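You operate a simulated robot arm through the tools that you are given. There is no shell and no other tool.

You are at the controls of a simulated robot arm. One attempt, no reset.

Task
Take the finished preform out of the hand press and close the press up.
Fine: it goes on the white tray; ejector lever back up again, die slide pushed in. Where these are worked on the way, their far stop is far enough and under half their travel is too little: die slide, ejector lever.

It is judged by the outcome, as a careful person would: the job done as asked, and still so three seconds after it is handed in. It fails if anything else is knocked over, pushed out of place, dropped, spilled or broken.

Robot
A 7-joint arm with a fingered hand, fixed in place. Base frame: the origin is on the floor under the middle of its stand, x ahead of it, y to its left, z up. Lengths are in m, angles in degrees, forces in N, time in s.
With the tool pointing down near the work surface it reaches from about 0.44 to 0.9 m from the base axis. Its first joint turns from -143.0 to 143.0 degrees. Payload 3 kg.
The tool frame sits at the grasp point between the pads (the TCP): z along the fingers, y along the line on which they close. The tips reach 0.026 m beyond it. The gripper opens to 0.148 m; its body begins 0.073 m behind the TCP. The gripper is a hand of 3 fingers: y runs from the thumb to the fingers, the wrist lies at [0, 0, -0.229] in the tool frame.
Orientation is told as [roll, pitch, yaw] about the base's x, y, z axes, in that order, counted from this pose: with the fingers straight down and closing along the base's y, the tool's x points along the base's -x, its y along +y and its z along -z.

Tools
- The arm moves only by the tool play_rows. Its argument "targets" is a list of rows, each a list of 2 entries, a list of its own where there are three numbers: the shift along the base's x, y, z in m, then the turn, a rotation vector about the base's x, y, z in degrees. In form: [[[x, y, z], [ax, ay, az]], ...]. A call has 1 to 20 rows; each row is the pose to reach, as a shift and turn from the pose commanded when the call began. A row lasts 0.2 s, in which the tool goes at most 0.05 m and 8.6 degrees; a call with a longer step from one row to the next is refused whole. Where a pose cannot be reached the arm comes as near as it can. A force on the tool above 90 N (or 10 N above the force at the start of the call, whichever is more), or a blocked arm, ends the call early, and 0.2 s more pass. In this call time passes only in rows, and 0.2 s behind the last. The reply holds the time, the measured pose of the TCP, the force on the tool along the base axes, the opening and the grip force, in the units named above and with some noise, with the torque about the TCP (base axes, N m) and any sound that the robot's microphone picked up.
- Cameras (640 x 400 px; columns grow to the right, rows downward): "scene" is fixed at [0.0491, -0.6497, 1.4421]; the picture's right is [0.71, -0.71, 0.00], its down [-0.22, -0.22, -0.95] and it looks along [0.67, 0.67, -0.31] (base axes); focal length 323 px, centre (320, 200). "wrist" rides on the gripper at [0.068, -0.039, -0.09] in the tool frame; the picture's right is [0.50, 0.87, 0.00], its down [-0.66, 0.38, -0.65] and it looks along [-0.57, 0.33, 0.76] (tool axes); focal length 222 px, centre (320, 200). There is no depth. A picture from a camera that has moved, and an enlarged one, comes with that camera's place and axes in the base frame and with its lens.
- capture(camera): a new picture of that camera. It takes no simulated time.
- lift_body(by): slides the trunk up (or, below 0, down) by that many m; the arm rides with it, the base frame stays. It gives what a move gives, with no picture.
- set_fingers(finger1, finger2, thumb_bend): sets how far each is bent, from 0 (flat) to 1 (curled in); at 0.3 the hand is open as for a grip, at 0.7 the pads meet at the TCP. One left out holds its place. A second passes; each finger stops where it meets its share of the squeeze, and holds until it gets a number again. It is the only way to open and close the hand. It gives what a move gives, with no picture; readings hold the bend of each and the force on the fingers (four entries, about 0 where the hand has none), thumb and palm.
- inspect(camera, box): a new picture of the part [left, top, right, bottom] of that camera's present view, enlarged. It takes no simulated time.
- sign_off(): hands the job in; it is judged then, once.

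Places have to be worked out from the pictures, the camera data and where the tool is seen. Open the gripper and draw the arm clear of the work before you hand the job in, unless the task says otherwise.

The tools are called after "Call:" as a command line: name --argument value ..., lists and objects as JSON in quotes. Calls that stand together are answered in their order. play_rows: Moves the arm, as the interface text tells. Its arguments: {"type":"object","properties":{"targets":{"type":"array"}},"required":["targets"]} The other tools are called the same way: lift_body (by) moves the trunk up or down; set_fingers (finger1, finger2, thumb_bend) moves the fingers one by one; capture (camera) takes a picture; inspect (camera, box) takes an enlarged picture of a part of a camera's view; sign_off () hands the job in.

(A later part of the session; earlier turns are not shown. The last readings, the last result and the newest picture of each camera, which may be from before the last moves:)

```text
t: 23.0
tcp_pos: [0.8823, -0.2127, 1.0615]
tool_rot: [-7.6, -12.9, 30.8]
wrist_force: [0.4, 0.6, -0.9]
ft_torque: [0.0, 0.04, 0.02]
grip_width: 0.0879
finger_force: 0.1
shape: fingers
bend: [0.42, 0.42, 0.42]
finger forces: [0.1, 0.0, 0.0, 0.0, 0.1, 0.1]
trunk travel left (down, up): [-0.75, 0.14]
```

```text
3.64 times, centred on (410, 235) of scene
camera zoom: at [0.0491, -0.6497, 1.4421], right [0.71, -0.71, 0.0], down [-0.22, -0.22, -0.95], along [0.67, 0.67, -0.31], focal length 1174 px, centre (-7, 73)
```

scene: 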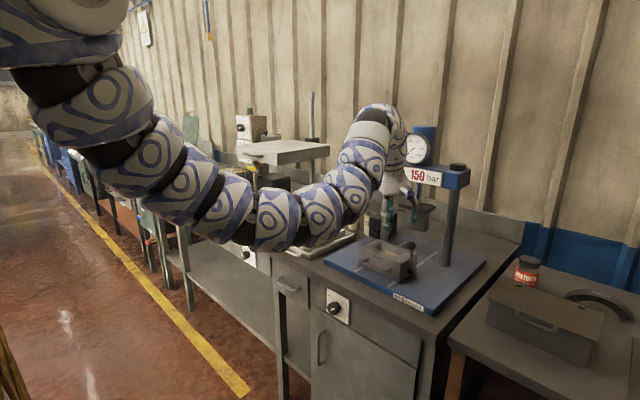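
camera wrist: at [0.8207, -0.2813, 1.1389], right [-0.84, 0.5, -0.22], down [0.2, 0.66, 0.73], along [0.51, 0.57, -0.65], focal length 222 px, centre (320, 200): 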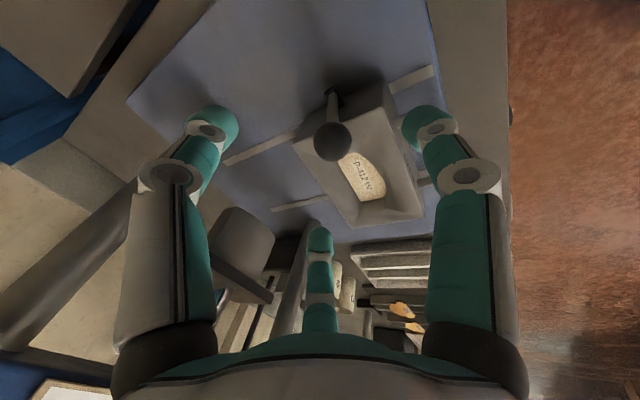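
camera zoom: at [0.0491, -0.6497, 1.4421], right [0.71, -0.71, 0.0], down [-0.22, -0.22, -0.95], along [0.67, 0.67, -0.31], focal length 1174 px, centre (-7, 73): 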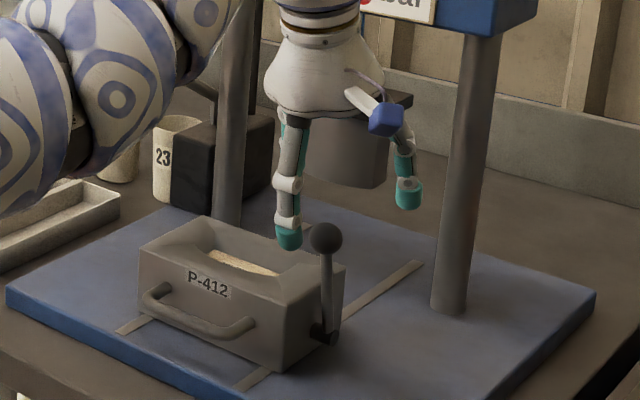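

The ball sits right under the grasp centre. I descend so the fingertips surround it and close gently.

Call:
play_rows --targets '[[[0.001, 0, -0.02], [0, 0, 0]], [[0.001, 0, -0.04], [0, 0, 0]], [[0.001, 0, -0.05], [0, 0, 0]]]'

Call:
set_fingers --finger1 0.62 --finger2 0.62 --thumb_bend 0.62

Call:
capture --camera "wrist"

Call:
inspect --camera "scene" --box '[350, 180, 470, 290]'

```text
t: 23.8
tcp_pos: [0.884, -0.2139, 1.012]
tool_rot: [-7.4, -12.9, 30.8]
wrist_force: [0.4, 0.0, -0.2]
ft_torque: [-0.03, -0.01, -0.04]
grip_width: 0.0884
finger_force: 0.0
shape: fingers
bend: [0.42, 0.42, 0.42]
finger forces: [0.0, 0.0, 0.1, 0.0, 0.0, 0.0]
trunk travel left (down, up): [-0.75, 0.14]
```

```text
t: 24.8
tcp_pos: [0.8844, -0.2159, 1.0122]
tool_rot: [-7.5, -12.9, 30.8]
wrist_force: [-0.3, -0.9, 1.3]
ft_torque: [0.01, -0.01, 0.01]
grip_width: 0.0237
finger_force: 0.1
shape: fingers
bend: [0.62, 0.62, 0.62]
finger forces: [0.0, 0.1, 0.1, 0.0, 0.0, 0.0]
trunk travel left (down, up): [-0.75, 0.14]
```

```text
taken
camera wrist: at [0.8218, -0.2832, 1.0895], right [-0.84, 0.5, -0.22], down [0.2, 0.65, 0.73], along [0.51, 0.57, -0.65], focal length 222 px, centre (320, 200)
```

wrist: 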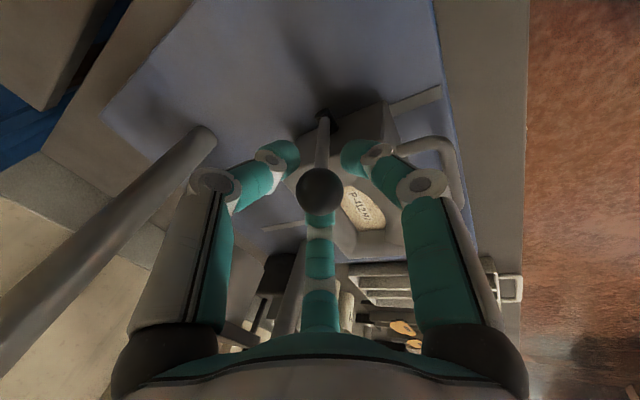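

```text
3.64 times, centred on (410, 235) of scene
camera zoom: at [0.0491, -0.6497, 1.4421], right [0.71, -0.71, 0.0], down [-0.22, -0.22, -0.95], along [0.67, 0.67, -0.31], focal length 1174 px, centre (-7, 73)
```

zoom: 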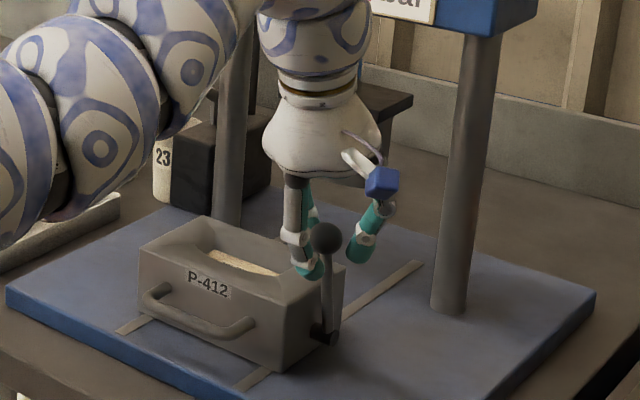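

The ball is centred between the fingertips but not yet touched. I close a bit further until contact.

Call:
set_fingers --finger1 0.7 --finger2 0.7 --thumb_bend 0.7

Call:
capture --camera "wrist"

```text
t: 25.8
tcp_pos: [0.8848, -0.2155, 1.0114]
tool_rot: [-7.5, -12.9, 30.7]
wrist_force: [1.9, -1.0, -2.5]
ft_torque: [0.01, 0.0, -0.01]
grip_width: 0.0115
finger_force: 6.6
shape: fingers
bend: [0.66, 0.64, 0.67]
finger forces: [3.6, 4.5, 0.0, 0.1, 5.5, 0.1]
trunk travel left (down, up): [-0.75, 0.14]
```

```text
taken
camera wrist: at [0.8221, -0.2833, 1.0892], right [-0.84, 0.5, -0.22], down [0.2, 0.65, 0.73], along [0.51, 0.57, -0.65], focal length 222 px, centre (320, 200)
```

wrist: 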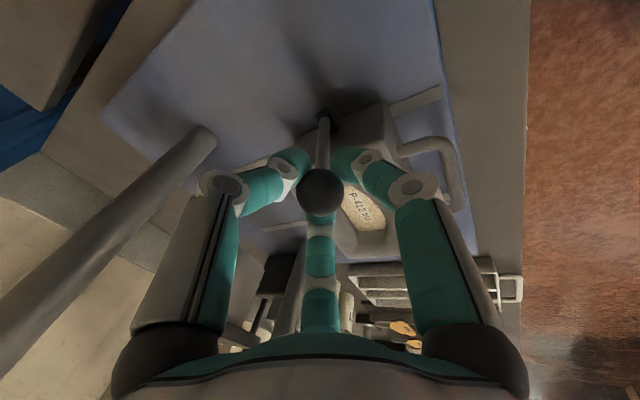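

All three fingers hold the ball with ~4–5 N. I loosen slightly so the lever can turn within the cage and begin pulling it forward along its arc, just the first part to test the direction.

Call:
set_fingers --finger1 0.62 --finger2 0.61 --thumb_bend 0.62

Call:
play_rows --targets '[[[-0.008, 0, -0.001], [0, -2, 0]], [[-0.016, 0, -0.0045], [0, -4, 0]], [[-0.0256, 0, -0.0083], [0, -6, 0]]]'

Call:
inspect --camera "scene" --box '[350, 180, 470, 290]'

Call:
capture --camera "wrist"

```text
t: 26.8
tcp_pos: [0.8843, -0.2144, 1.0114]
tool_rot: [-7.5, -12.9, 30.8]
wrist_force: [-0.3, 0.0, 0.0]
ft_torque: [-0.02, 0.0, 0.04]
grip_width: 0.0228
finger_force: 0.1
shape: fingers
bend: [0.62, 0.61, 0.62]
finger forces: [0.0, 0.0, 0.0, 0.0, 0.0, 0.0]
trunk travel left (down, up): [-0.75, 0.14]
```

```text
t: 27.6
tcp_pos: [0.8595, -0.217, 1.0036]
tool_rot: [-10.7, -18.1, 31.7]
wrist_force: [-0.6, 0.8, -0.1]
ft_torque: [0.03, 0.01, -0.02]
grip_width: 0.0228
finger_force: 0.0
shape: fingers
bend: [0.62, 0.61, 0.62]
finger forces: [0.0, 0.0, 0.0, 0.0, 0.0, 0.0]
trunk travel left (down, up): [-0.75, 0.14]
```

```text
3.64 times, centred on (410, 235) of scene
camera zoom: at [0.0491, -0.6497, 1.4421], right [0.71, -0.71, 0.0], down [-0.22, -0.22, -0.95], along [0.67, 0.67, -0.31], focal length 1174 px, centre (-7, 73)
```

zoom: 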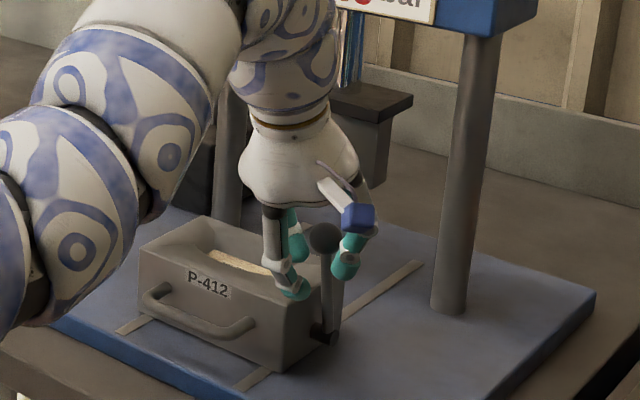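

```text
taken
camera wrist: at [0.7891, -0.2836, 1.0737], right [-0.81, 0.5, -0.31], down [0.12, 0.65, 0.75], along [0.58, 0.57, -0.59], focal length 222 px, centre (320, 200)
```

wrist: 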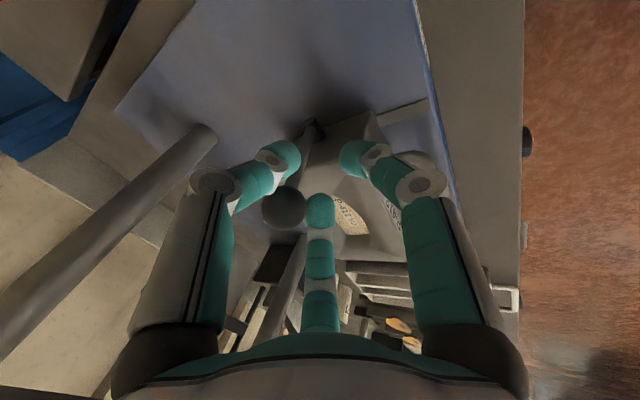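

The ball slipped out between thumb and finger2 because the cage was too loose; the lever barely moved. I go back over the ball and grip it firmly this time, then turn the hand along with the lever.

Call:
play_rows --targets '[[[0.008, 0, 0.003], [0, 2, 0]], [[0.016, 0, 0.005], [0, 4, 0]], [[0.0256, 0.001, 0.0083], [0, 6, 0]]]'

Call:
set_fingers --finger1 0.72 --finger2 0.72 --thumb_bend 0.72

Call:
capture --camera "wrist"

```text
t: 28.4
tcp_pos: [0.8847, -0.213, 1.011]
tool_rot: [-7.5, -12.8, 30.8]
wrist_force: [-0.6, 0.0, -0.1]
ft_torque: [0.01, -0.03, -0.01]
grip_width: 0.0226
finger_force: 0.0
shape: fingers
bend: [0.62, 0.61, 0.62]
finger forces: [0.0, 0.1, 0.0, 0.0, 0.0, 0.0]
trunk travel left (down, up): [-0.75, 0.14]
```

```text
t: 29.4
tcp_pos: [0.8853, -0.215, 1.0101]
tool_rot: [-7.4, -12.9, 30.8]
wrist_force: [2.6, -3.5, -5.9]
ft_torque: [-0.03, 0.01, -0.05]
grip_width: 0.0112
finger_force: 10.6
shape: fingers
bend: [0.66, 0.65, 0.67]
finger forces: [5.5, 6.1, 0.0, 0.1, 9.3, 0.0]
trunk travel left (down, up): [-0.75, 0.14]
```

```text
taken
camera wrist: at [0.8221, -0.2818, 1.0878], right [-0.84, 0.5, -0.22], down [0.2, 0.65, 0.73], along [0.51, 0.57, -0.65], focal length 222 px, centre (320, 200)
```

wrist: 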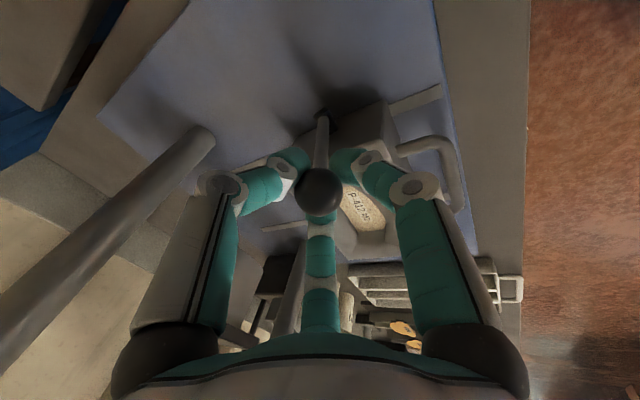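

Firm grip (5–9 N per finger). I swing the lever forward along its arc about the pivot, turning the hand with it.

Call:
play_rows --targets '[[[-0.0058, 0, -0.0013], [0, -3, 0]], [[-0.0117, 0, -0.0028], [0, -6, 0]], [[-0.0173, 0, -0.0047], [0, -9, 0]], [[-0.0229, 0, -0.0069], [0, -12, 0]]]'

Call:
capture --camera "wrist"

Call:
inspect --camera "scene" --box '[350, 180, 470, 290]'

```text
t: 30.4
tcp_pos: [0.8619, -0.2143, 1.0031]
tool_rot: [-14.1, -23.0, 32.8]
wrist_force: [3.5, -2.0, -8.0]
ft_torque: [-0.01, -0.01, -0.01]
grip_width: 0.0113
finger_force: 10.2
shape: fingers
bend: [0.66, 0.65, 0.67]
finger forces: [5.8, 5.8, 0.1, 0.1, 8.3, 0.0]
trunk travel left (down, up): [-0.75, 0.14]
```

```text
taken
camera wrist: at [0.7844, -0.2817, 1.0657], right [-0.77, 0.5, -0.39], down [0.04, 0.65, 0.76], along [0.63, 0.57, -0.53], focal length 222 px, centre (320, 200)
```

wrist: 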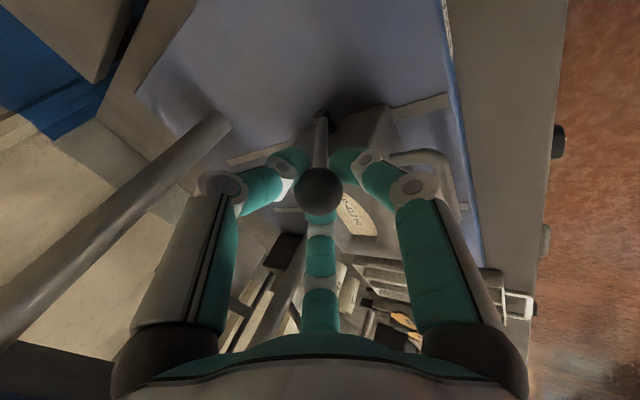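

```text
3.64 times, centred on (410, 235) of scene
camera zoom: at [0.0491, -0.6497, 1.4421], right [0.71, -0.71, 0.0], down [-0.22, -0.22, -0.95], along [0.67, 0.67, -0.31], focal length 1174 px, centre (-7, 73)
```

zoom: 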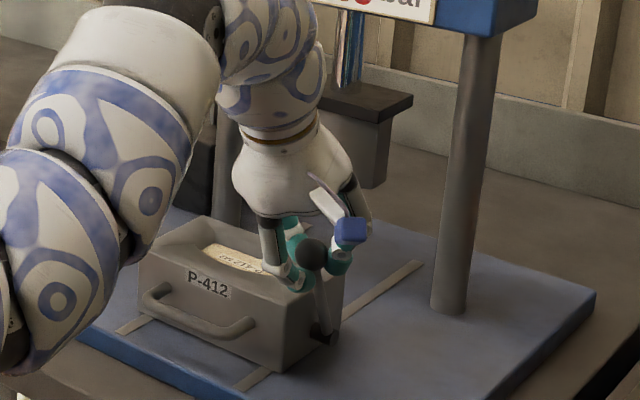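

The lever follows and the preform is rising in the cavity. I continue along the arc.

Call:
play_rows --targets '[[[-0.0055, 0, -0.0025], [0, -3, 0]], [[-0.0109, 0, -0.0052], [0, -6, 0]], [[-0.016, 0, -0.0082], [0, -9, 0]], [[-0.0211, 0, -0.0114], [0, -12, 0]], [[-0.026, 0, -0.015], [0, -15, 0]], [[-0.0306, 0, -0.0188], [0, -18, 0]]]'

Call:
capture --camera "wrist"

Call:
inspect --camera "scene" --box '[350, 180, 470, 290]'

```text
t: 31.8
tcp_pos: [0.8316, -0.213, 0.9822]
tool_rot: [-26.4, -37.8, 39.1]
wrist_force: [11.0, -2.4, -13.6]
ft_torque: [0.02, 0.02, -0.04]
grip_width: 0.0122
finger_force: 11.2
shape: fingers
bend: [0.66, 0.65, 0.66]
finger forces: [6.8, 6.9, 0.1, 0.0, 8.9, 0.0]
trunk travel left (down, up): [-0.75, 0.14]
```

```text
taken
camera wrist: at [0.738, -0.2816, 1.0197], right [-0.61, 0.5, -0.61], down [-0.19, 0.65, 0.73], along [0.77, 0.57, -0.3], focal length 222 px, centre (320, 200)
```

wrist: 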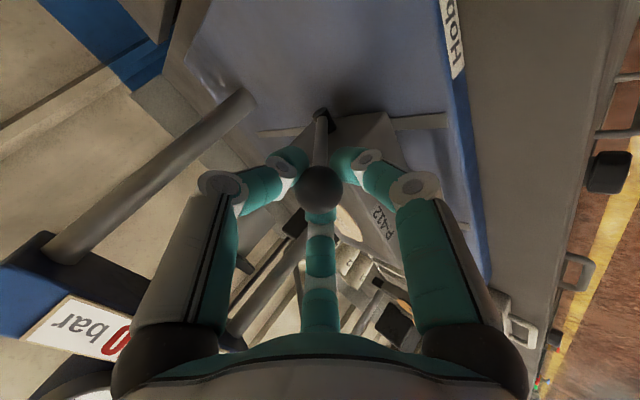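

```text
3.64 times, centred on (410, 235) of scene
camera zoom: at [0.0491, -0.6497, 1.4421], right [0.71, -0.71, 0.0], down [-0.22, -0.22, -0.95], along [0.67, 0.67, -0.31], focal length 1174 px, centre (-7, 73)
```

zoom: 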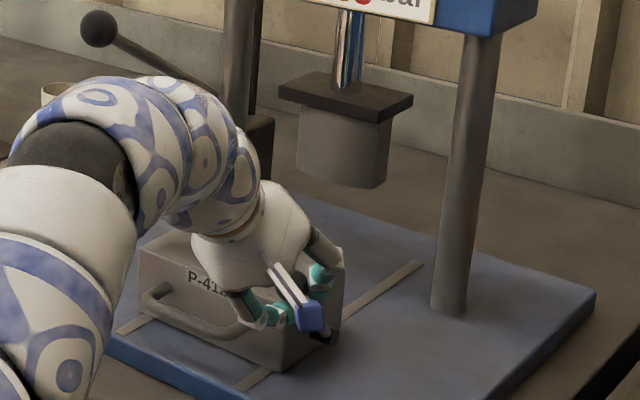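

The lever is at roughly 41° with the force pointing along the lever toward the pivot, so my arc is slightly wide; I tighten it by about 2 mm and continue downward.

Call:
play_rows --targets '[[[-0.004, 0, -0.005], [0, -1.5, 0]], [[-0.0084, 0, -0.0095], [0, -3, 0]], [[-0.0122, 0, -0.014], [0, -4.5, 0]], [[-0.0158, 0, -0.0182], [0, -6, 0]]]'

Call:
inspect --camera "scene" --box '[350, 180, 470, 290]'

Call:
capture --camera "wrist"

```text
t: 32.8
tcp_pos: [0.8168, -0.2141, 0.9652]
tool_rot: [-31.5, -42.2, 42.3]
wrist_force: [12.4, -3.2, -7.5]
ft_torque: [-0.03, -0.08, -0.08]
grip_width: 0.0122
finger_force: 11.3
shape: fingers
bend: [0.66, 0.65, 0.66]
finger forces: [7.0, 6.0, 0.0, 0.1, 9.3, 0.1]
trunk travel left (down, up): [-0.75, 0.14]
```

```text
3.64 times, centred on (410, 235) of scene
camera zoom: at [0.0491, -0.6497, 1.4421], right [0.71, -0.71, 0.0], down [-0.22, -0.22, -0.95], along [0.67, 0.67, -0.31], focal length 1174 px, centre (-7, 73)
```

zoom: 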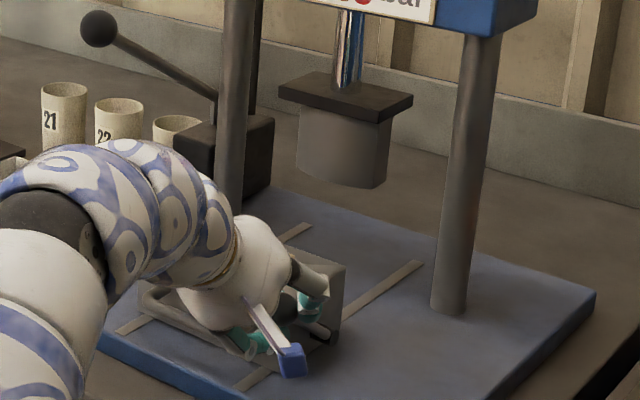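

```text
taken
camera wrist: at [0.7202, -0.2813, 0.9931], right [-0.55, 0.5, -0.67], down [-0.27, 0.65, 0.71], along [0.79, 0.57, -0.22], focal length 222 px, centre (320, 200)
```

wrist: 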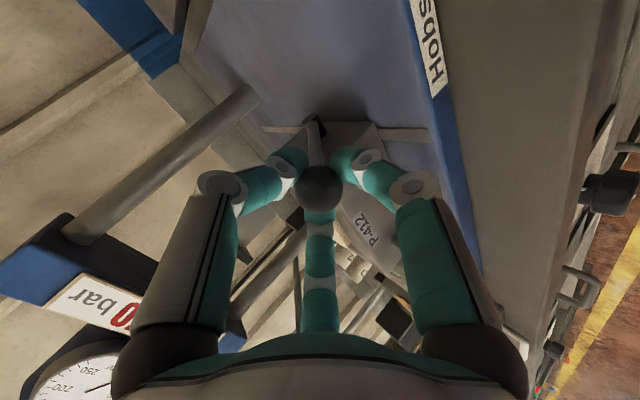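

Still moving smoothly. I continue to about 65° and watch for the stop.

Call:
play_rows --targets '[[[-0.0032, 0, -0.0047], [0, -1.5, 0]], [[-0.0063, 0, -0.0094], [0, -3, 0]], [[-0.009, 0, -0.0145], [0, -4.5, 0]], [[-0.0117, 0, -0.0195], [0, -6, 0]]]'

Call:
inspect --camera "scene" --box '[350, 180, 470, 290]'

Call:
capture --camera "wrist"

```text
t: 33.8
tcp_pos: [0.8043, -0.2139, 0.9462]
tool_rot: [-37.4, -46.5, 46.5]
wrist_force: [14.9, -1.7, -5.3]
ft_torque: [-0.04, -0.15, -0.01]
grip_width: 0.0127
finger_force: 12.0
shape: fingers
bend: [0.66, 0.65, 0.66]
finger forces: [7.9, 7.1, 0.0, 0.1, 9.0, 0.0]
trunk travel left (down, up): [-0.75, 0.14]
```

```text
3.64 times, centred on (410, 235) of scene
camera zoom: at [0.0491, -0.6497, 1.4421], right [0.71, -0.71, 0.0], down [-0.22, -0.22, -0.95], along [0.67, 0.67, -0.31], focal length 1174 px, centre (-7, 73)
```

zoom: 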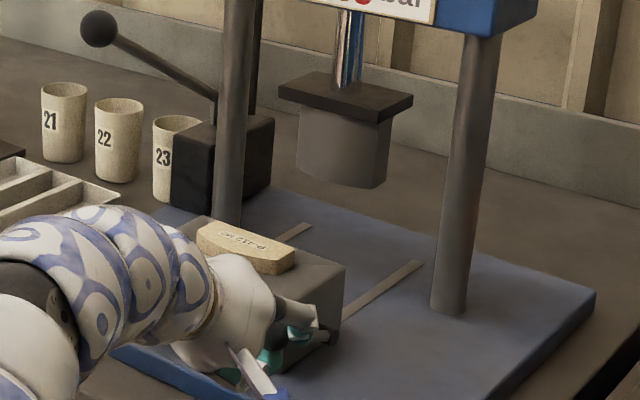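

```text
taken
camera wrist: at [0.7063, -0.2814, 0.9639], right [-0.47, 0.5, -0.72], down [-0.34, 0.65, 0.67], along [0.81, 0.57, -0.14], focal length 222 px, centre (320, 200)
```

wrist: 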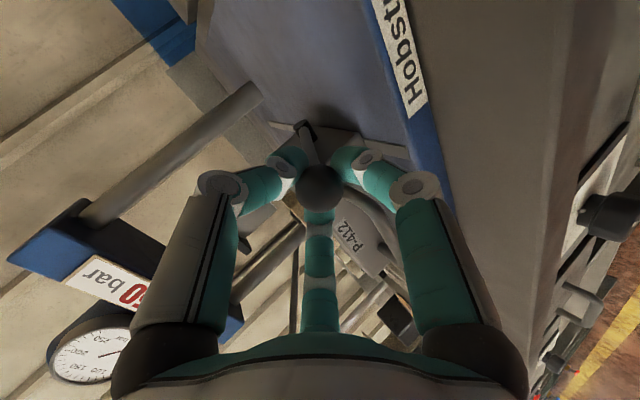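

The preform has popped up above the die. I push a bit further to find the lever's lower stop.

Call:
play_rows --targets '[[[-0.0022, 0, -0.005], [0, -1.5, 0]], [[-0.0044, 0, -0.0104], [0, -3, 0]], [[-0.006, 0, -0.0155], [0, -3, 0]]]'

Call:
inspect --camera "scene" --box '[350, 180, 470, 290]'

Call:
capture --camera "wrist"

```text
t: 34.6
tcp_pos: [0.7974, -0.2131, 0.9315]
tool_rot: [-40.8, -48.5, 49.0]
wrist_force: [20.4, -4.2, -4.6]
ft_torque: [-0.01, -0.19, -0.04]
grip_width: 0.0137
finger_force: 13.5
shape: fingers
bend: [0.65, 0.65, 0.66]
finger forces: [7.9, 7.3, 0.1, 0.1, 10.8, 0.1]
trunk travel left (down, up): [-0.75, 0.14]
```

```text
3.64 times, centred on (410, 235) of scene
camera zoom: at [0.0491, -0.6497, 1.4421], right [0.71, -0.71, 0.0], down [-0.22, -0.22, -0.95], along [0.67, 0.67, -0.31], focal length 1174 px, centre (-7, 73)
```

zoom: 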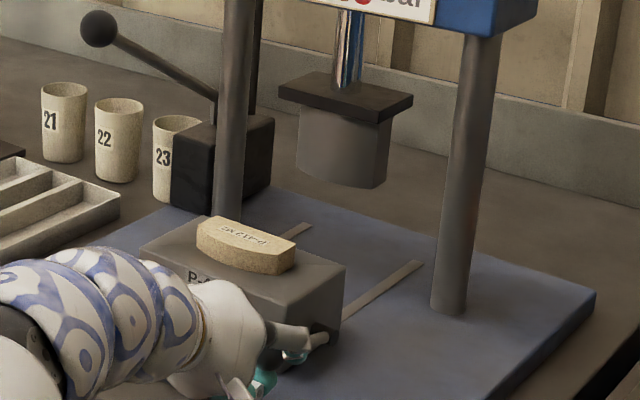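

```text
taken
camera wrist: at [0.699, -0.2811, 0.9433], right [-0.43, 0.5, -0.75], down [-0.38, 0.65, 0.66], along [0.82, 0.57, -0.1], focal length 222 px, centre (320, 200)
```

wrist: 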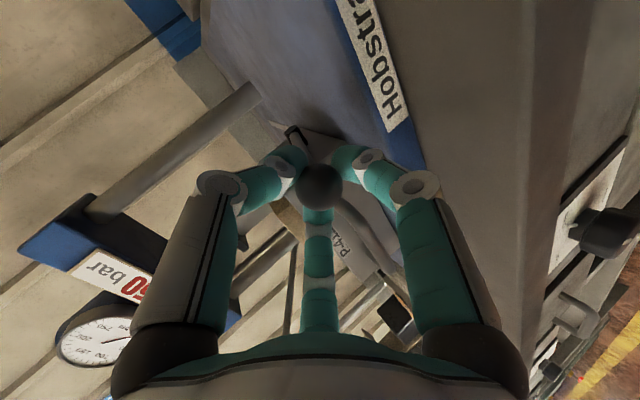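

Lever at about 74° and the preform keeps rising. I ease 3 mm inward and press further down to feel the stop.

Call:
play_rows --targets '[[[0.002, 0, -0.004], [0, 0, 0]], [[0.002, 0, -0.008], [0, 0, 0]], [[0.001, 0, -0.012], [0, 0, 0]]]'

Call:
inspect --camera "scene" --box '[350, 180, 470, 290]'

```text
t: 35.4
tcp_pos: [0.7995, -0.2129, 0.9198]
tool_rot: [-40.7, -48.5, 49.0]
wrist_force: [4.9, -5.1, 1.6]
ft_torque: [-0.05, -0.11, -0.02]
grip_width: 0.0128
finger_force: 10.3
shape: fingers
bend: [0.65, 0.65, 0.67]
finger forces: [6.9, 4.8, 0.0, 0.0, 8.6, 0.0]
trunk travel left (down, up): [-0.75, 0.14]
```

```text
3.64 times, centred on (410, 235) of scene
camera zoom: at [0.0491, -0.6497, 1.4421], right [0.71, -0.71, 0.0], down [-0.22, -0.22, -0.95], along [0.67, 0.67, -0.31], focal length 1174 px, centre (-7, 73)
```

zoom: 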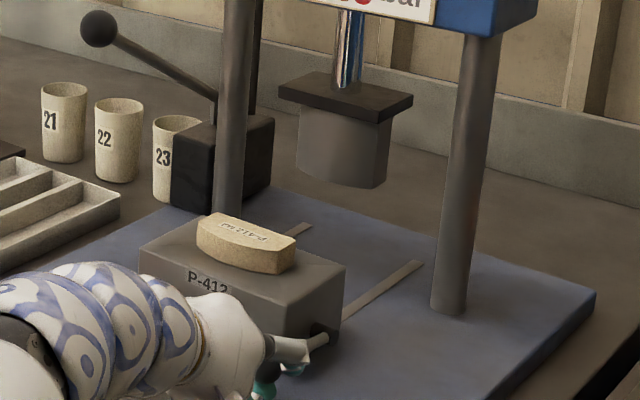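

Forces are light and the preform stands proud of the die. One small further push to check for the stop.

Call:
play_rows --targets '[[[0.0, 0, -0.004], [0, 0, 0]], [[0.0, 0, -0.008], [0, 0, 0]]]'

Call:
inspect --camera "scene" --box '[350, 180, 470, 290]'

Call:
capture --camera "wrist"

```text
t: 36.0
tcp_pos: [0.798, -0.2127, 0.9118]
tool_rot: [-40.9, -48.6, 49.0]
wrist_force: [10.7, -5.6, 5.8]
ft_torque: [-0.04, -0.06, -0.02]
grip_width: 0.0076
finger_force: 8.7
shape: fingers
bend: [0.69, 0.65, 0.67]
finger forces: [2.7, 4.9, 0.1, 0.1, 10.2, 0.0]
trunk travel left (down, up): [-0.75, 0.14]
```

```text
3.64 times, centred on (410, 235) of scene
camera zoom: at [0.0491, -0.6497, 1.4421], right [0.71, -0.71, 0.0], down [-0.22, -0.22, -0.95], along [0.67, 0.67, -0.31], focal length 1174 px, centre (-7, 73)
```

zoom: 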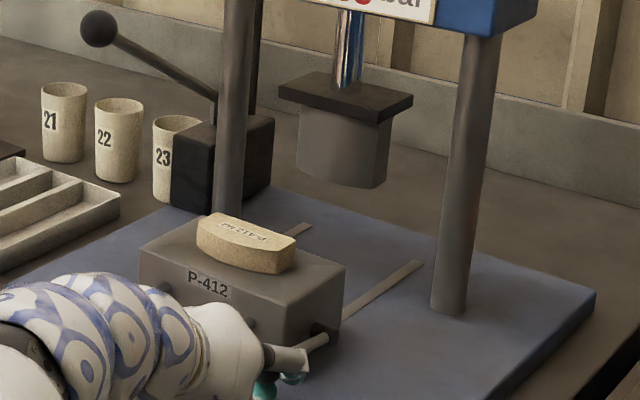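

```text
taken
camera wrist: at [0.6993, -0.2806, 0.9237], right [-0.43, 0.5, -0.75], down [-0.38, 0.66, 0.66], along [0.82, 0.57, -0.1], focal length 222 px, centre (320, 200)
```

wrist: 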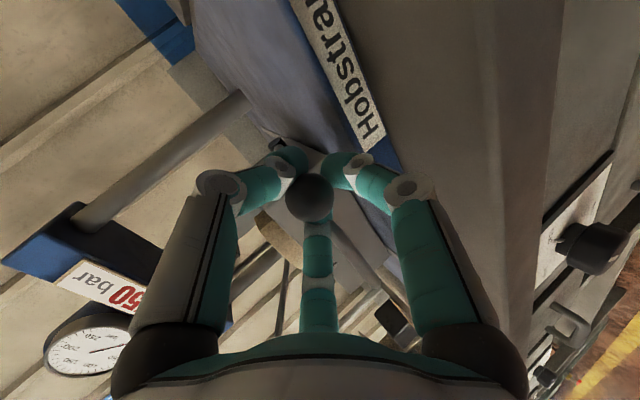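

The lever is at its lower stop (the last push only slid on the ball) and the preform is fully ejected. I release the ball and back the hand away along its own axis.

Call:
play_rows --targets '[[[0.0, 0, 0.004], [0, 0, 0]], [[0.0, 0, 0.007], [0, 0, 0]]]'

Call:
set_fingers --finger1 0.54 --finger2 0.48 --thumb_bend 0.48

Call:
play_rows --targets '[[[-0.01, 0, 0.006], [0, 0, 0]], [[-0.025, 0, 0.0145], [0, 0, 0]], [[-0.045, 0, 0.03], [0, 0, 0]], [[-0.06, 0, 0.06], [0, 0, 0]], [[-0.06, 0, 0.1], [0, 3, 0]]]'

Call:
capture --camera "wrist"

Call:
inspect --camera "scene" --box '[330, 180, 470, 310]'

```text
t: 36.6
tcp_pos: [0.799, -0.2131, 0.9186]
tool_rot: [-40.6, -48.6, 48.9]
wrist_force: [13.0, -6.0, -5.3]
ft_torque: [0.0, 0.09, -0.07]
grip_width: 0.0084
finger_force: 10.3
shape: fingers
bend: [0.68, 0.65, 0.67]
finger forces: [3.6, 6.0, 0.1, 0.0, 11.2, 0.1]
trunk travel left (down, up): [-0.75, 0.14]
```

```text
t: 37.6
tcp_pos: [0.7981, -0.2123, 0.92]
tool_rot: [-40.8, -48.6, 49.1]
wrist_force: [-0.3, 0.6, 3.8]
ft_torque: [-0.03, 0.02, -0.03]
grip_width: 0.0547
finger_force: 2.2
shape: fingers
bend: [0.57, 0.48, 0.48]
finger forces: [3.9, 0.1, 0.0, 0.0, 0.0, 0.1]
trunk travel left (down, up): [-0.75, 0.14]
```

```text
t: 38.8
tcp_pos: [0.7387, -0.213, 1.0184]
tool_rot: [-37.5, -46.6, 46.7]
wrist_force: [0.1, 0.6, -0.1]
ft_torque: [0.02, 0.01, -0.01]
grip_width: 0.0589
finger_force: 0.0
shape: fingers
bend: [0.54, 0.48, 0.48]
finger forces: [0.0, 0.0, 0.0, 0.0, 0.1, 0.0]
trunk travel left (down, up): [-0.75, 0.14]
```

```text
taken
camera wrist: at [0.6391, -0.2798, 1.0346], right [-0.47, 0.5, -0.73], down [-0.34, 0.65, 0.67], along [0.81, 0.57, -0.14], focal length 222 px, centre (320, 200)
```

wrist: 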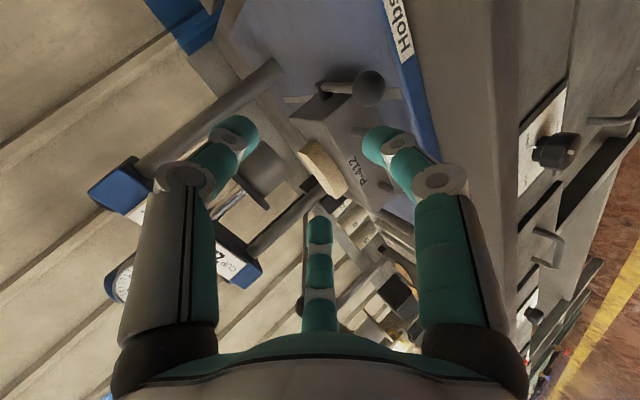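

```text
3.08 times, centred on (400, 245) of scene
camera zoom: at [0.0491, -0.6497, 1.4421], right [0.71, -0.71, 0.0], down [-0.22, -0.22, -0.95], along [0.67, 0.67, -0.31], focal length 993 px, centre (74, 62)
```

zoom: 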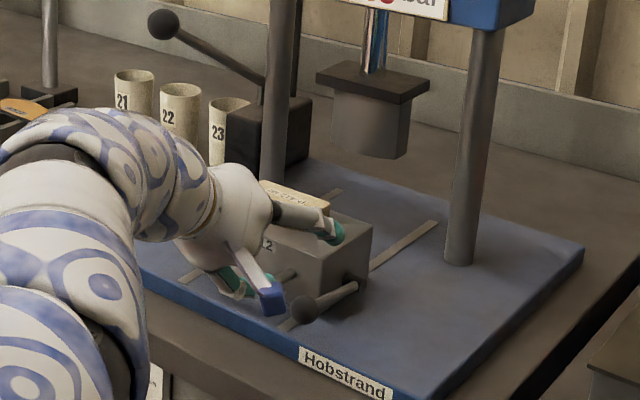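

The lever stays down with its ball at (0.802, -0.214, 0.915). I raise the hand and straighten the tilt, then spin back to -30° so finger2 faces the press for gripping the preform.

Call:
play_rows --targets '[[[0.01, 0.005, 0.03], [0, 7, 0]], [[0.02, 0.01, 0.06], [0, 14, 0]], [[0.04, 0.015, 0.08], [0, 21, 0]], [[0.06, 0.02, 0.09], [0, 28, 0]], [[0.08, 0.025, 0.095], [0, 35, 0]], [[0.1, 0.03, 0.095], [0, 42, 0]]]'

Call:
play_rows --targets '[[[0.0, 0.007, 0.0], [1.6, 0.57, -7.3]], [[0.0, 0.014, 0.0], [3.25, 1.13, -14.6]], [[0.0, 0.021, 0.0], [4.9, 1.7, -22.0]], [[0.0, 0.028, 0.0], [6.5, 2.27, -29.3]], [[0.0, 0.035, 0.0], [8.1, 2.84, -36.6]], [[0.0, 0.042, 0.0], [9.75, 3.4, -44.0]], [[0.0, 0.049, 0.0], [11.4, 3.97, -51.3]], [[0.0, 0.06, 0.0], [13.0, 4.54, -58.6]]]'

Call:
capture --camera "wrist"

Call:
capture --camera "scene"

```text
t: 40.2
tcp_pos: [0.8388, -0.1824, 1.1153]
tool_rot: [-7.5, -12.8, 31.0]
wrist_force: [-0.3, 0.0, -0.7]
ft_torque: [0.01, 0.02, 0.02]
grip_width: 0.059
finger_force: 0.0
shape: fingers
bend: [0.54, 0.48, 0.48]
finger forces: [0.1, 0.0, 0.0, 0.0, 0.0, 0.0]
trunk travel left (down, up): [-0.75, 0.14]
```

```text
t: 42.0
tcp_pos: [0.8383, -0.1233, 1.1151]
tool_rot: [5.1, -8.6, -30.6]
wrist_force: [-0.2, -0.1, -0.5]
ft_torque: [-0.01, -0.02, 0.02]
grip_width: 0.0588
finger_force: 0.1
shape: fingers
bend: [0.54, 0.48, 0.48]
finger forces: [0.0, 0.0, 0.1, 0.0, 0.0, 0.1]
trunk travel left (down, up): [-0.75, 0.14]
```

```text
taken
camera wrist: at [0.7442, -0.123, 1.1903], right [0.0, 1.0, 0.0], down [0.63, 0.0, 0.78], along [0.78, 0.0, -0.63], focal length 222 px, centre (320, 200)
```

wrist: 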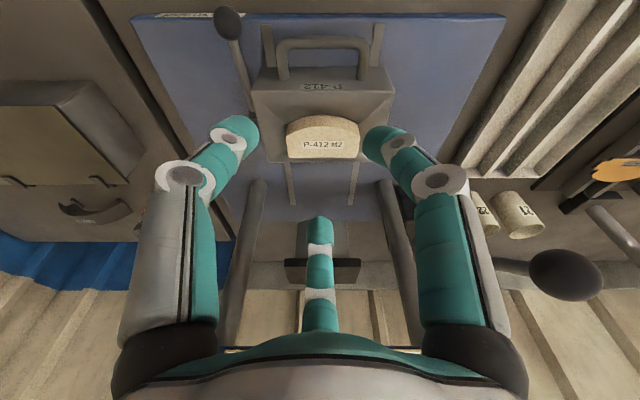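

```text
taken
```

scene: 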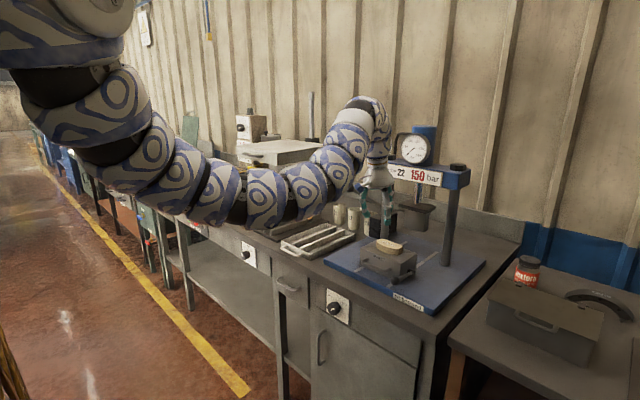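

I zoom in on the ejected preform from both cameras to measure it.

Call:
inspect --camera "wrist" --box '[230, 60, 410, 180]'

Call:
inspect --camera "scene" --box '[350, 225, 430, 285]'

```text
3.33 times, centred on (320, 120) of wrist
camera zoom: at [0.7442, -0.123, 1.1903], right [0.0, 1.0, 0.0], down [0.63, 0.0, 0.78], along [0.78, 0.0, -0.63], focal length 740 px, centre (320, 467)
```

zoom: 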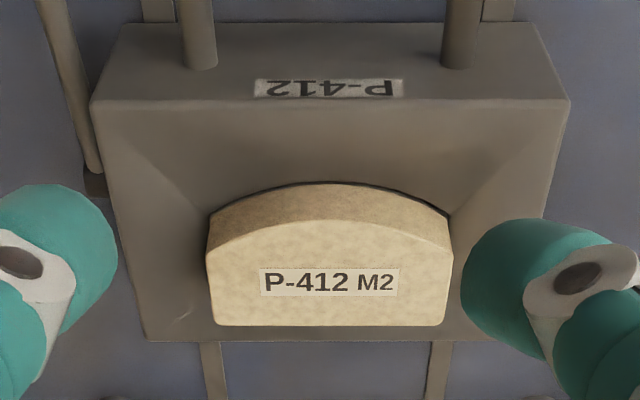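

```text
6.67 times, centred on (390, 255) of scene
camera zoom: at [0.0491, -0.6497, 1.4421], right [0.71, -0.71, 0.0], down [-0.22, -0.22, -0.95], along [0.67, 0.67, -0.31], focal length 2152 px, centre (-147, -167)
```

zoom: 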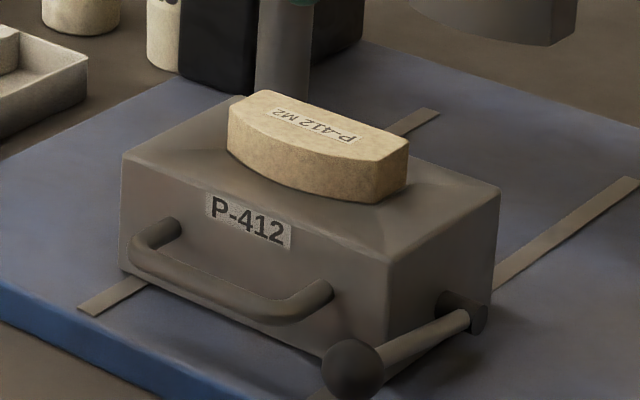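

The preform is D-shaped: straight rear edge x≈0.926, arc apex x≈0.886, ends at y≈-0.163 and -0.077, top z≈0.968, about 22 mm proud of the die. I'll grip it with the thumb on its right end and the two fingers on the front arc and rear edge; first I open and move above it.

Call:
set_fingers --finger1 0.42 --finger2 0.44 --thumb_bend 0.34

Call:
play_rows --targets '[[[0.02, 0.001, 0.0], [-1.1, 0, 6.3]], [[0.04, 0.002, -0.015], [-2.2, 0, 12.5]], [[0.06, 0.003, -0.035], [-3.3, 0, 18.8]], [[0.074, 0.004, -0.06], [-4.43, 0, 25.1]], [[0.074, 0.004, -0.08], [-4.43, 0, 25.1]]]'

Call:
capture --camera "wrist"

Call:
inspect --camera "scene" --box '[350, 190, 450, 285]'

```text
t: 43.0
tcp_pos: [0.8383, -0.1222, 1.1148]
tool_rot: [5.1, -8.6, -30.4]
wrist_force: [-0.2, 0.4, -0.2]
ft_torque: [0.0, -0.02, 0.04]
grip_width: 0.1013
finger_force: 0.1
shape: fingers
bend: [0.42, 0.44, 0.34]
finger forces: [0.0, 0.0, 0.0, 0.0, 0.0, 0.0]
trunk travel left (down, up): [-0.75, 0.14]
```

```text
t: 44.2
tcp_pos: [0.9124, -0.1192, 1.0335]
tool_rot: [0.7, -10.0, -4.5]
wrist_force: [0.0, 0.1, 1.1]
ft_torque: [0.01, -0.01, 0.02]
grip_width: 0.1014
finger_force: 0.0
shape: fingers
bend: [0.42, 0.44, 0.34]
finger forces: [0.1, 0.0, 0.1, 0.1, 0.0, 0.1]
trunk travel left (down, up): [-0.75, 0.14]
```

```text
taken
camera wrist: at [0.8259, -0.153, 1.1116], right [-0.43, 0.9, -0.07], down [0.56, 0.33, 0.76], along [0.71, 0.28, -0.64], focal length 222 px, centre (320, 200)
```

wrist: 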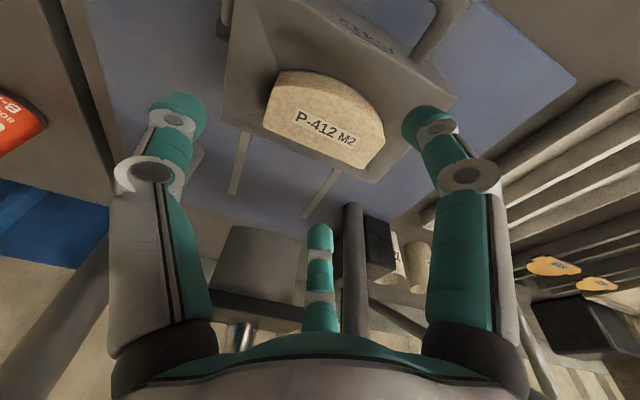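

```text
4.21 times, centred on (400, 238) of scene
camera zoom: at [0.0491, -0.6497, 1.4421], right [0.71, -0.71, 0.0], down [-0.22, -0.22, -0.95], along [0.67, 0.67, -0.31], focal length 1359 px, centre (-17, 42)
```

zoom: 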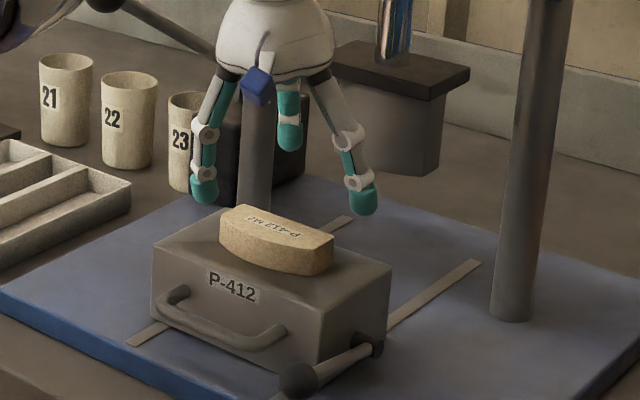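

I zoom in here to refine the preform's height and edges before descending.

Call:
inspect --camera "wrist" --box '[220, 50, 420, 190]'

```text
2.86 times, centred on (320, 120) of wrist
camera zoom: at [0.8259, -0.153, 1.1116], right [-0.43, 0.9, -0.07], down [0.56, 0.33, 0.76], along [0.71, 0.28, -0.64], focal length 635 px, centre (320, 429)
```

zoom: 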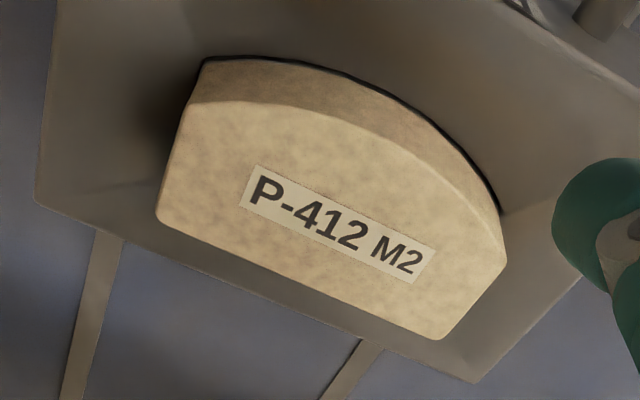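

Preform: x 0.887–0.931, y -0.163 to -0.077, z 0.942–0.966. I descend straight down around it to TCP z≈0.972.

Call:
play_rows --targets '[[[0.0015, 0, -0.02], [0, 0, 0]], [[0.0015, 0, -0.04], [0, 0, 0]], [[0.0015, 0, -0.055], [0, 0, 0]], [[0.0015, 0, -0.061], [0, 0, 0]]]'

Call:
capture --camera "wrist"

Call:
inspect --camera "scene" --box '[350, 190, 450, 285]'

```text
t: 45.2
tcp_pos: [0.9131, -0.1184, 0.9824]
tool_rot: [1.1, -10.6, -4.5]
wrist_force: [-6.0, -1.8, 73.3]
ft_torque: [2.31, 3.66, 0.27]
grip_width: 0.102
finger_force: 36.5
shape: fingers
bend: [0.33, 0.44, 0.34]
finger forces: [73.3, 0.0, 0.0, 0.0, 0.0, 0.0]
trunk travel left (down, up): [-0.75, 0.14]
```

```text
taken
camera wrist: at [0.8251, -0.1519, 1.0587], right [-0.42, 0.9, -0.08], down [0.55, 0.32, 0.77], along [0.72, 0.28, -0.63], focal length 222 px, centre (320, 200)
```

wrist: 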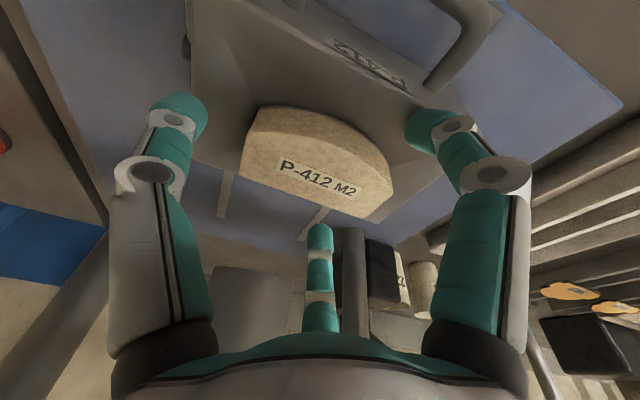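

```text
4.21 times, centred on (400, 238) of scene
camera zoom: at [0.0491, -0.6497, 1.4421], right [0.71, -0.71, 0.0], down [-0.22, -0.22, -0.95], along [0.67, 0.67, -0.31], focal length 1359 px, centre (-17, 42)
```

zoom: 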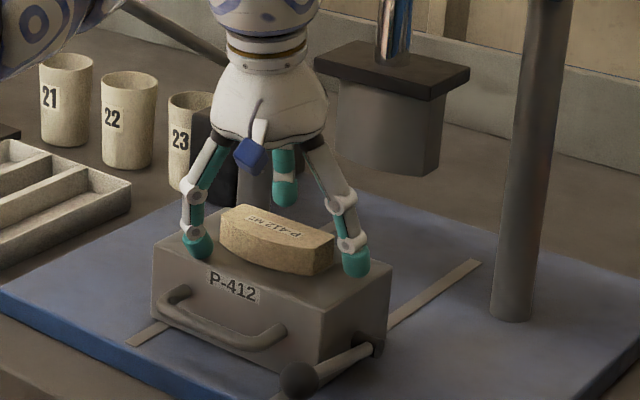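

Finger1 landed on the die's front rim (73 N), so the rim is a little higher than judged and the tilt puts finger1 lowest. I lift off at once and level the hand.

Call:
play_rows --targets '[[[0.0, 0, 0.015], [0, 0, 0]], [[0.0, 0, 0.035], [0, 0, 0]], [[0.0, 0, 0.04], [0, 5, 0]], [[0.0, 0, 0.04], [0, 10, 0]]]'

Call:
capture --camera "wrist"

Call:
inspect --camera "scene" --box '[350, 190, 450, 285]'

```text
t: 46.2
tcp_pos: [0.9151, -0.1185, 1.0128]
tool_rot: [-0.1, 0.2, -4.5]
wrist_force: [0.4, 0.8, 0.7]
ft_torque: [0.0, -0.01, 0.0]
grip_width: 0.0987
finger_force: 0.0
shape: fingers
bend: [0.42, 0.44, 0.34]
finger forces: [0.0, 0.0, 0.0, 0.1, 0.0, 0.1]
trunk travel left (down, up): [-0.75, 0.14]
```

```text
taken
camera wrist: at [0.8428, -0.1521, 1.104], right [-0.43, 0.9, 0.0], down [0.68, 0.33, 0.65], along [0.59, 0.28, -0.76], focal length 222 px, centre (320, 200)
```

wrist: 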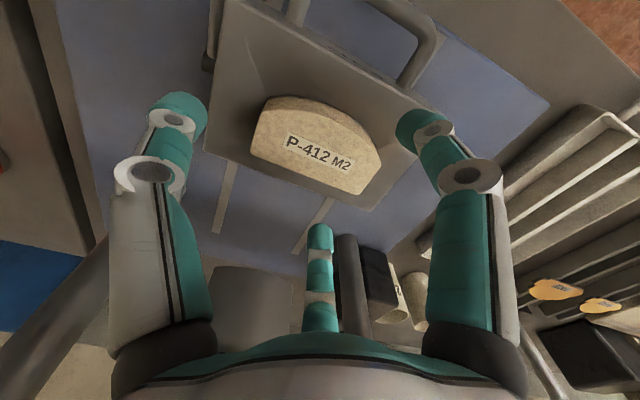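

```text
4.21 times, centred on (400, 238) of scene
camera zoom: at [0.0491, -0.6497, 1.4421], right [0.71, -0.71, 0.0], down [-0.22, -0.22, -0.95], along [0.67, 0.67, -0.31], focal length 1359 px, centre (-17, 42)
```

zoom: 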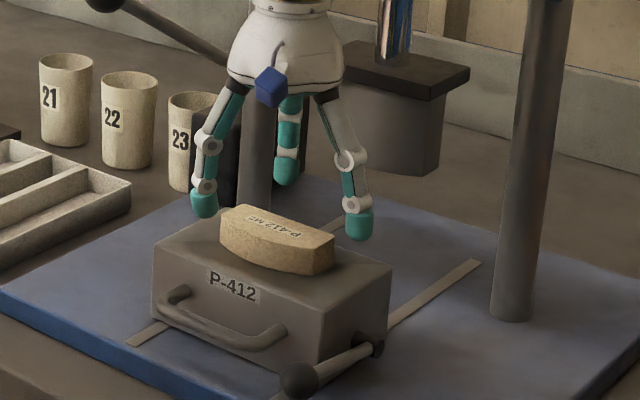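

Nothing shifted. I pre-close the fingers closer to the preform's outline and lower carefully in small steps, watching the finger forces.

Call:
set_fingers --finger1 0.46 --finger2 0.5 --thumb_bend 0.38

Call:
play_rows --targets '[[[0.0, 0, -0.012], [0, 0, 0]], [[0.0, 0, -0.024], [0, 0, 0]]]'

Call:
inspect --camera "wrist" --box '[130, 60, 480, 290]'

Call:
inspect --camera "scene" --box '[360, 205, 440, 265]'

```text
t: 47.2
tcp_pos: [0.9146, -0.1184, 1.0131]
tool_rot: [0.1, 0.1, -4.5]
wrist_force: [-0.7, 0.2, -0.7]
ft_torque: [-0.08, 0.03, 0.03]
grip_width: 0.0895
finger_force: 0.0
shape: fingers
bend: [0.46, 0.5, 0.38]
finger forces: [0.0, 0.0, 0.0, 0.0, 0.0, 0.1]
trunk travel left (down, up): [-0.75, 0.14]
```

```text
t: 47.8
tcp_pos: [0.9155, -0.1179, 0.9887]
tool_rot: [0.0, 0.1, -4.5]
wrist_force: [0.9, -0.2, -0.2]
ft_torque: [0.0, -0.02, -0.02]
grip_width: 0.0893
finger_force: 0.0
shape: fingers
bend: [0.46, 0.5, 0.38]
finger forces: [0.1, 0.0, 0.0, 0.0, 0.0, 0.1]
trunk travel left (down, up): [-0.75, 0.14]
```

```text
1.74 times, centred on (305, 175) of wrist
camera zoom: at [0.8437, -0.1526, 1.0793], right [-0.43, 0.9, 0.0], down [0.68, 0.33, 0.65], along [0.59, 0.28, -0.76], focal length 386 px, centre (346, 244)
```

zoom: 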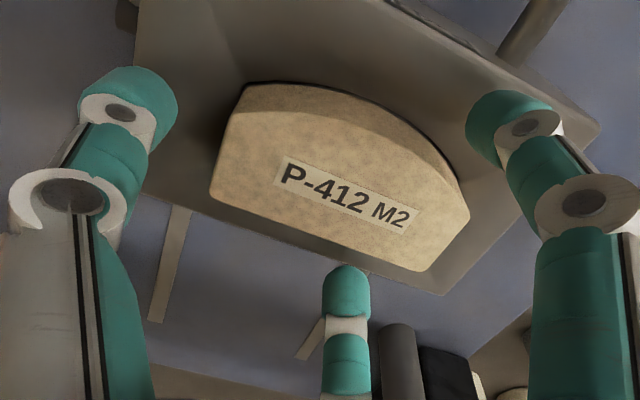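

```text
6.67 times, centred on (400, 235) of scene
camera zoom: at [0.0491, -0.6497, 1.4421], right [0.71, -0.71, 0.0], down [-0.22, -0.22, -0.95], along [0.67, 0.67, -0.31], focal length 2152 px, centre (-213, -33)
```

zoom: 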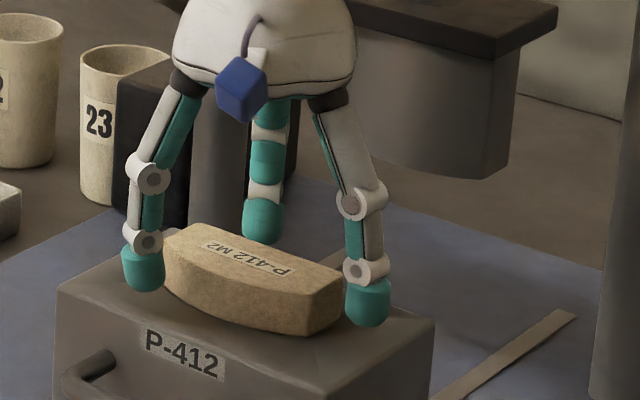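

No contact yet. I lower a few more millimetres at a time.

Call:
play_rows --targets '[[[0.0, 0, -0.003], [0, 0, 0]], [[0.0, 0, -0.006], [0, 0, 0]]]'

```text
t: 48.4
tcp_pos: [0.9152, -0.1191, 0.9834]
tool_rot: [0.0, 0.0, -4.5]
wrist_force: [-0.9, -0.1, 0.3]
ft_torque: [-0.01, 0.0, 0.03]
grip_width: 0.0896
finger_force: 0.1
shape: fingers
bend: [0.46, 0.5, 0.38]
finger forces: [0.0, 0.1, 0.1, 0.0, 0.1, 0.0]
trunk travel left (down, up): [-0.75, 0.14]
```

Still free at z=0.983; I lower another 5 mm.

Call:
play_rows --targets '[[[0.0, 0, -0.003], [0, 0, 0]], [[0.0, 0, -0.005], [0, 0, 0]]]'

Call:
inspect --camera "scene" --box '[360, 205, 440, 265]'

```text
t: 49.0
tcp_pos: [0.9139, -0.1193, 0.9793]
tool_rot: [0.2, 0.0, -4.5]
wrist_force: [-0.7, 0.2, 3.5]
ft_torque: [0.05, -0.1, -0.06]
grip_width: 0.0891
finger_force: 1.9
shape: fingers
bend: [0.46, 0.5, 0.38]
finger forces: [0.0, 3.4, 0.0, 0.0, 0.0, 0.0]
trunk travel left (down, up): [-0.75, 0.14]
```

```text
6.67 times, centred on (400, 235) of scene
camera zoom: at [0.0491, -0.6497, 1.4421], right [0.71, -0.71, 0.0], down [-0.22, -0.22, -0.95], along [0.67, 0.67, -0.31], focal length 2152 px, centre (-213, -33)
```

zoom: 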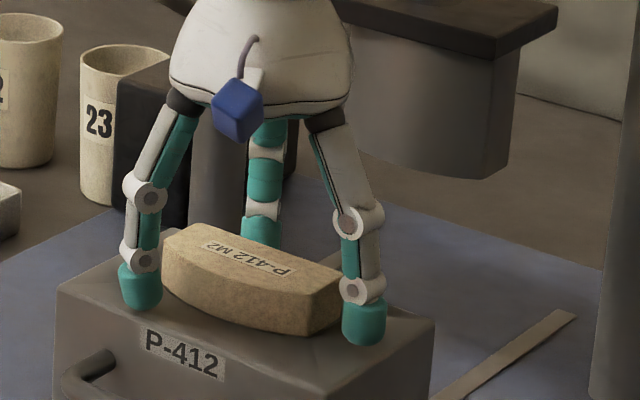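

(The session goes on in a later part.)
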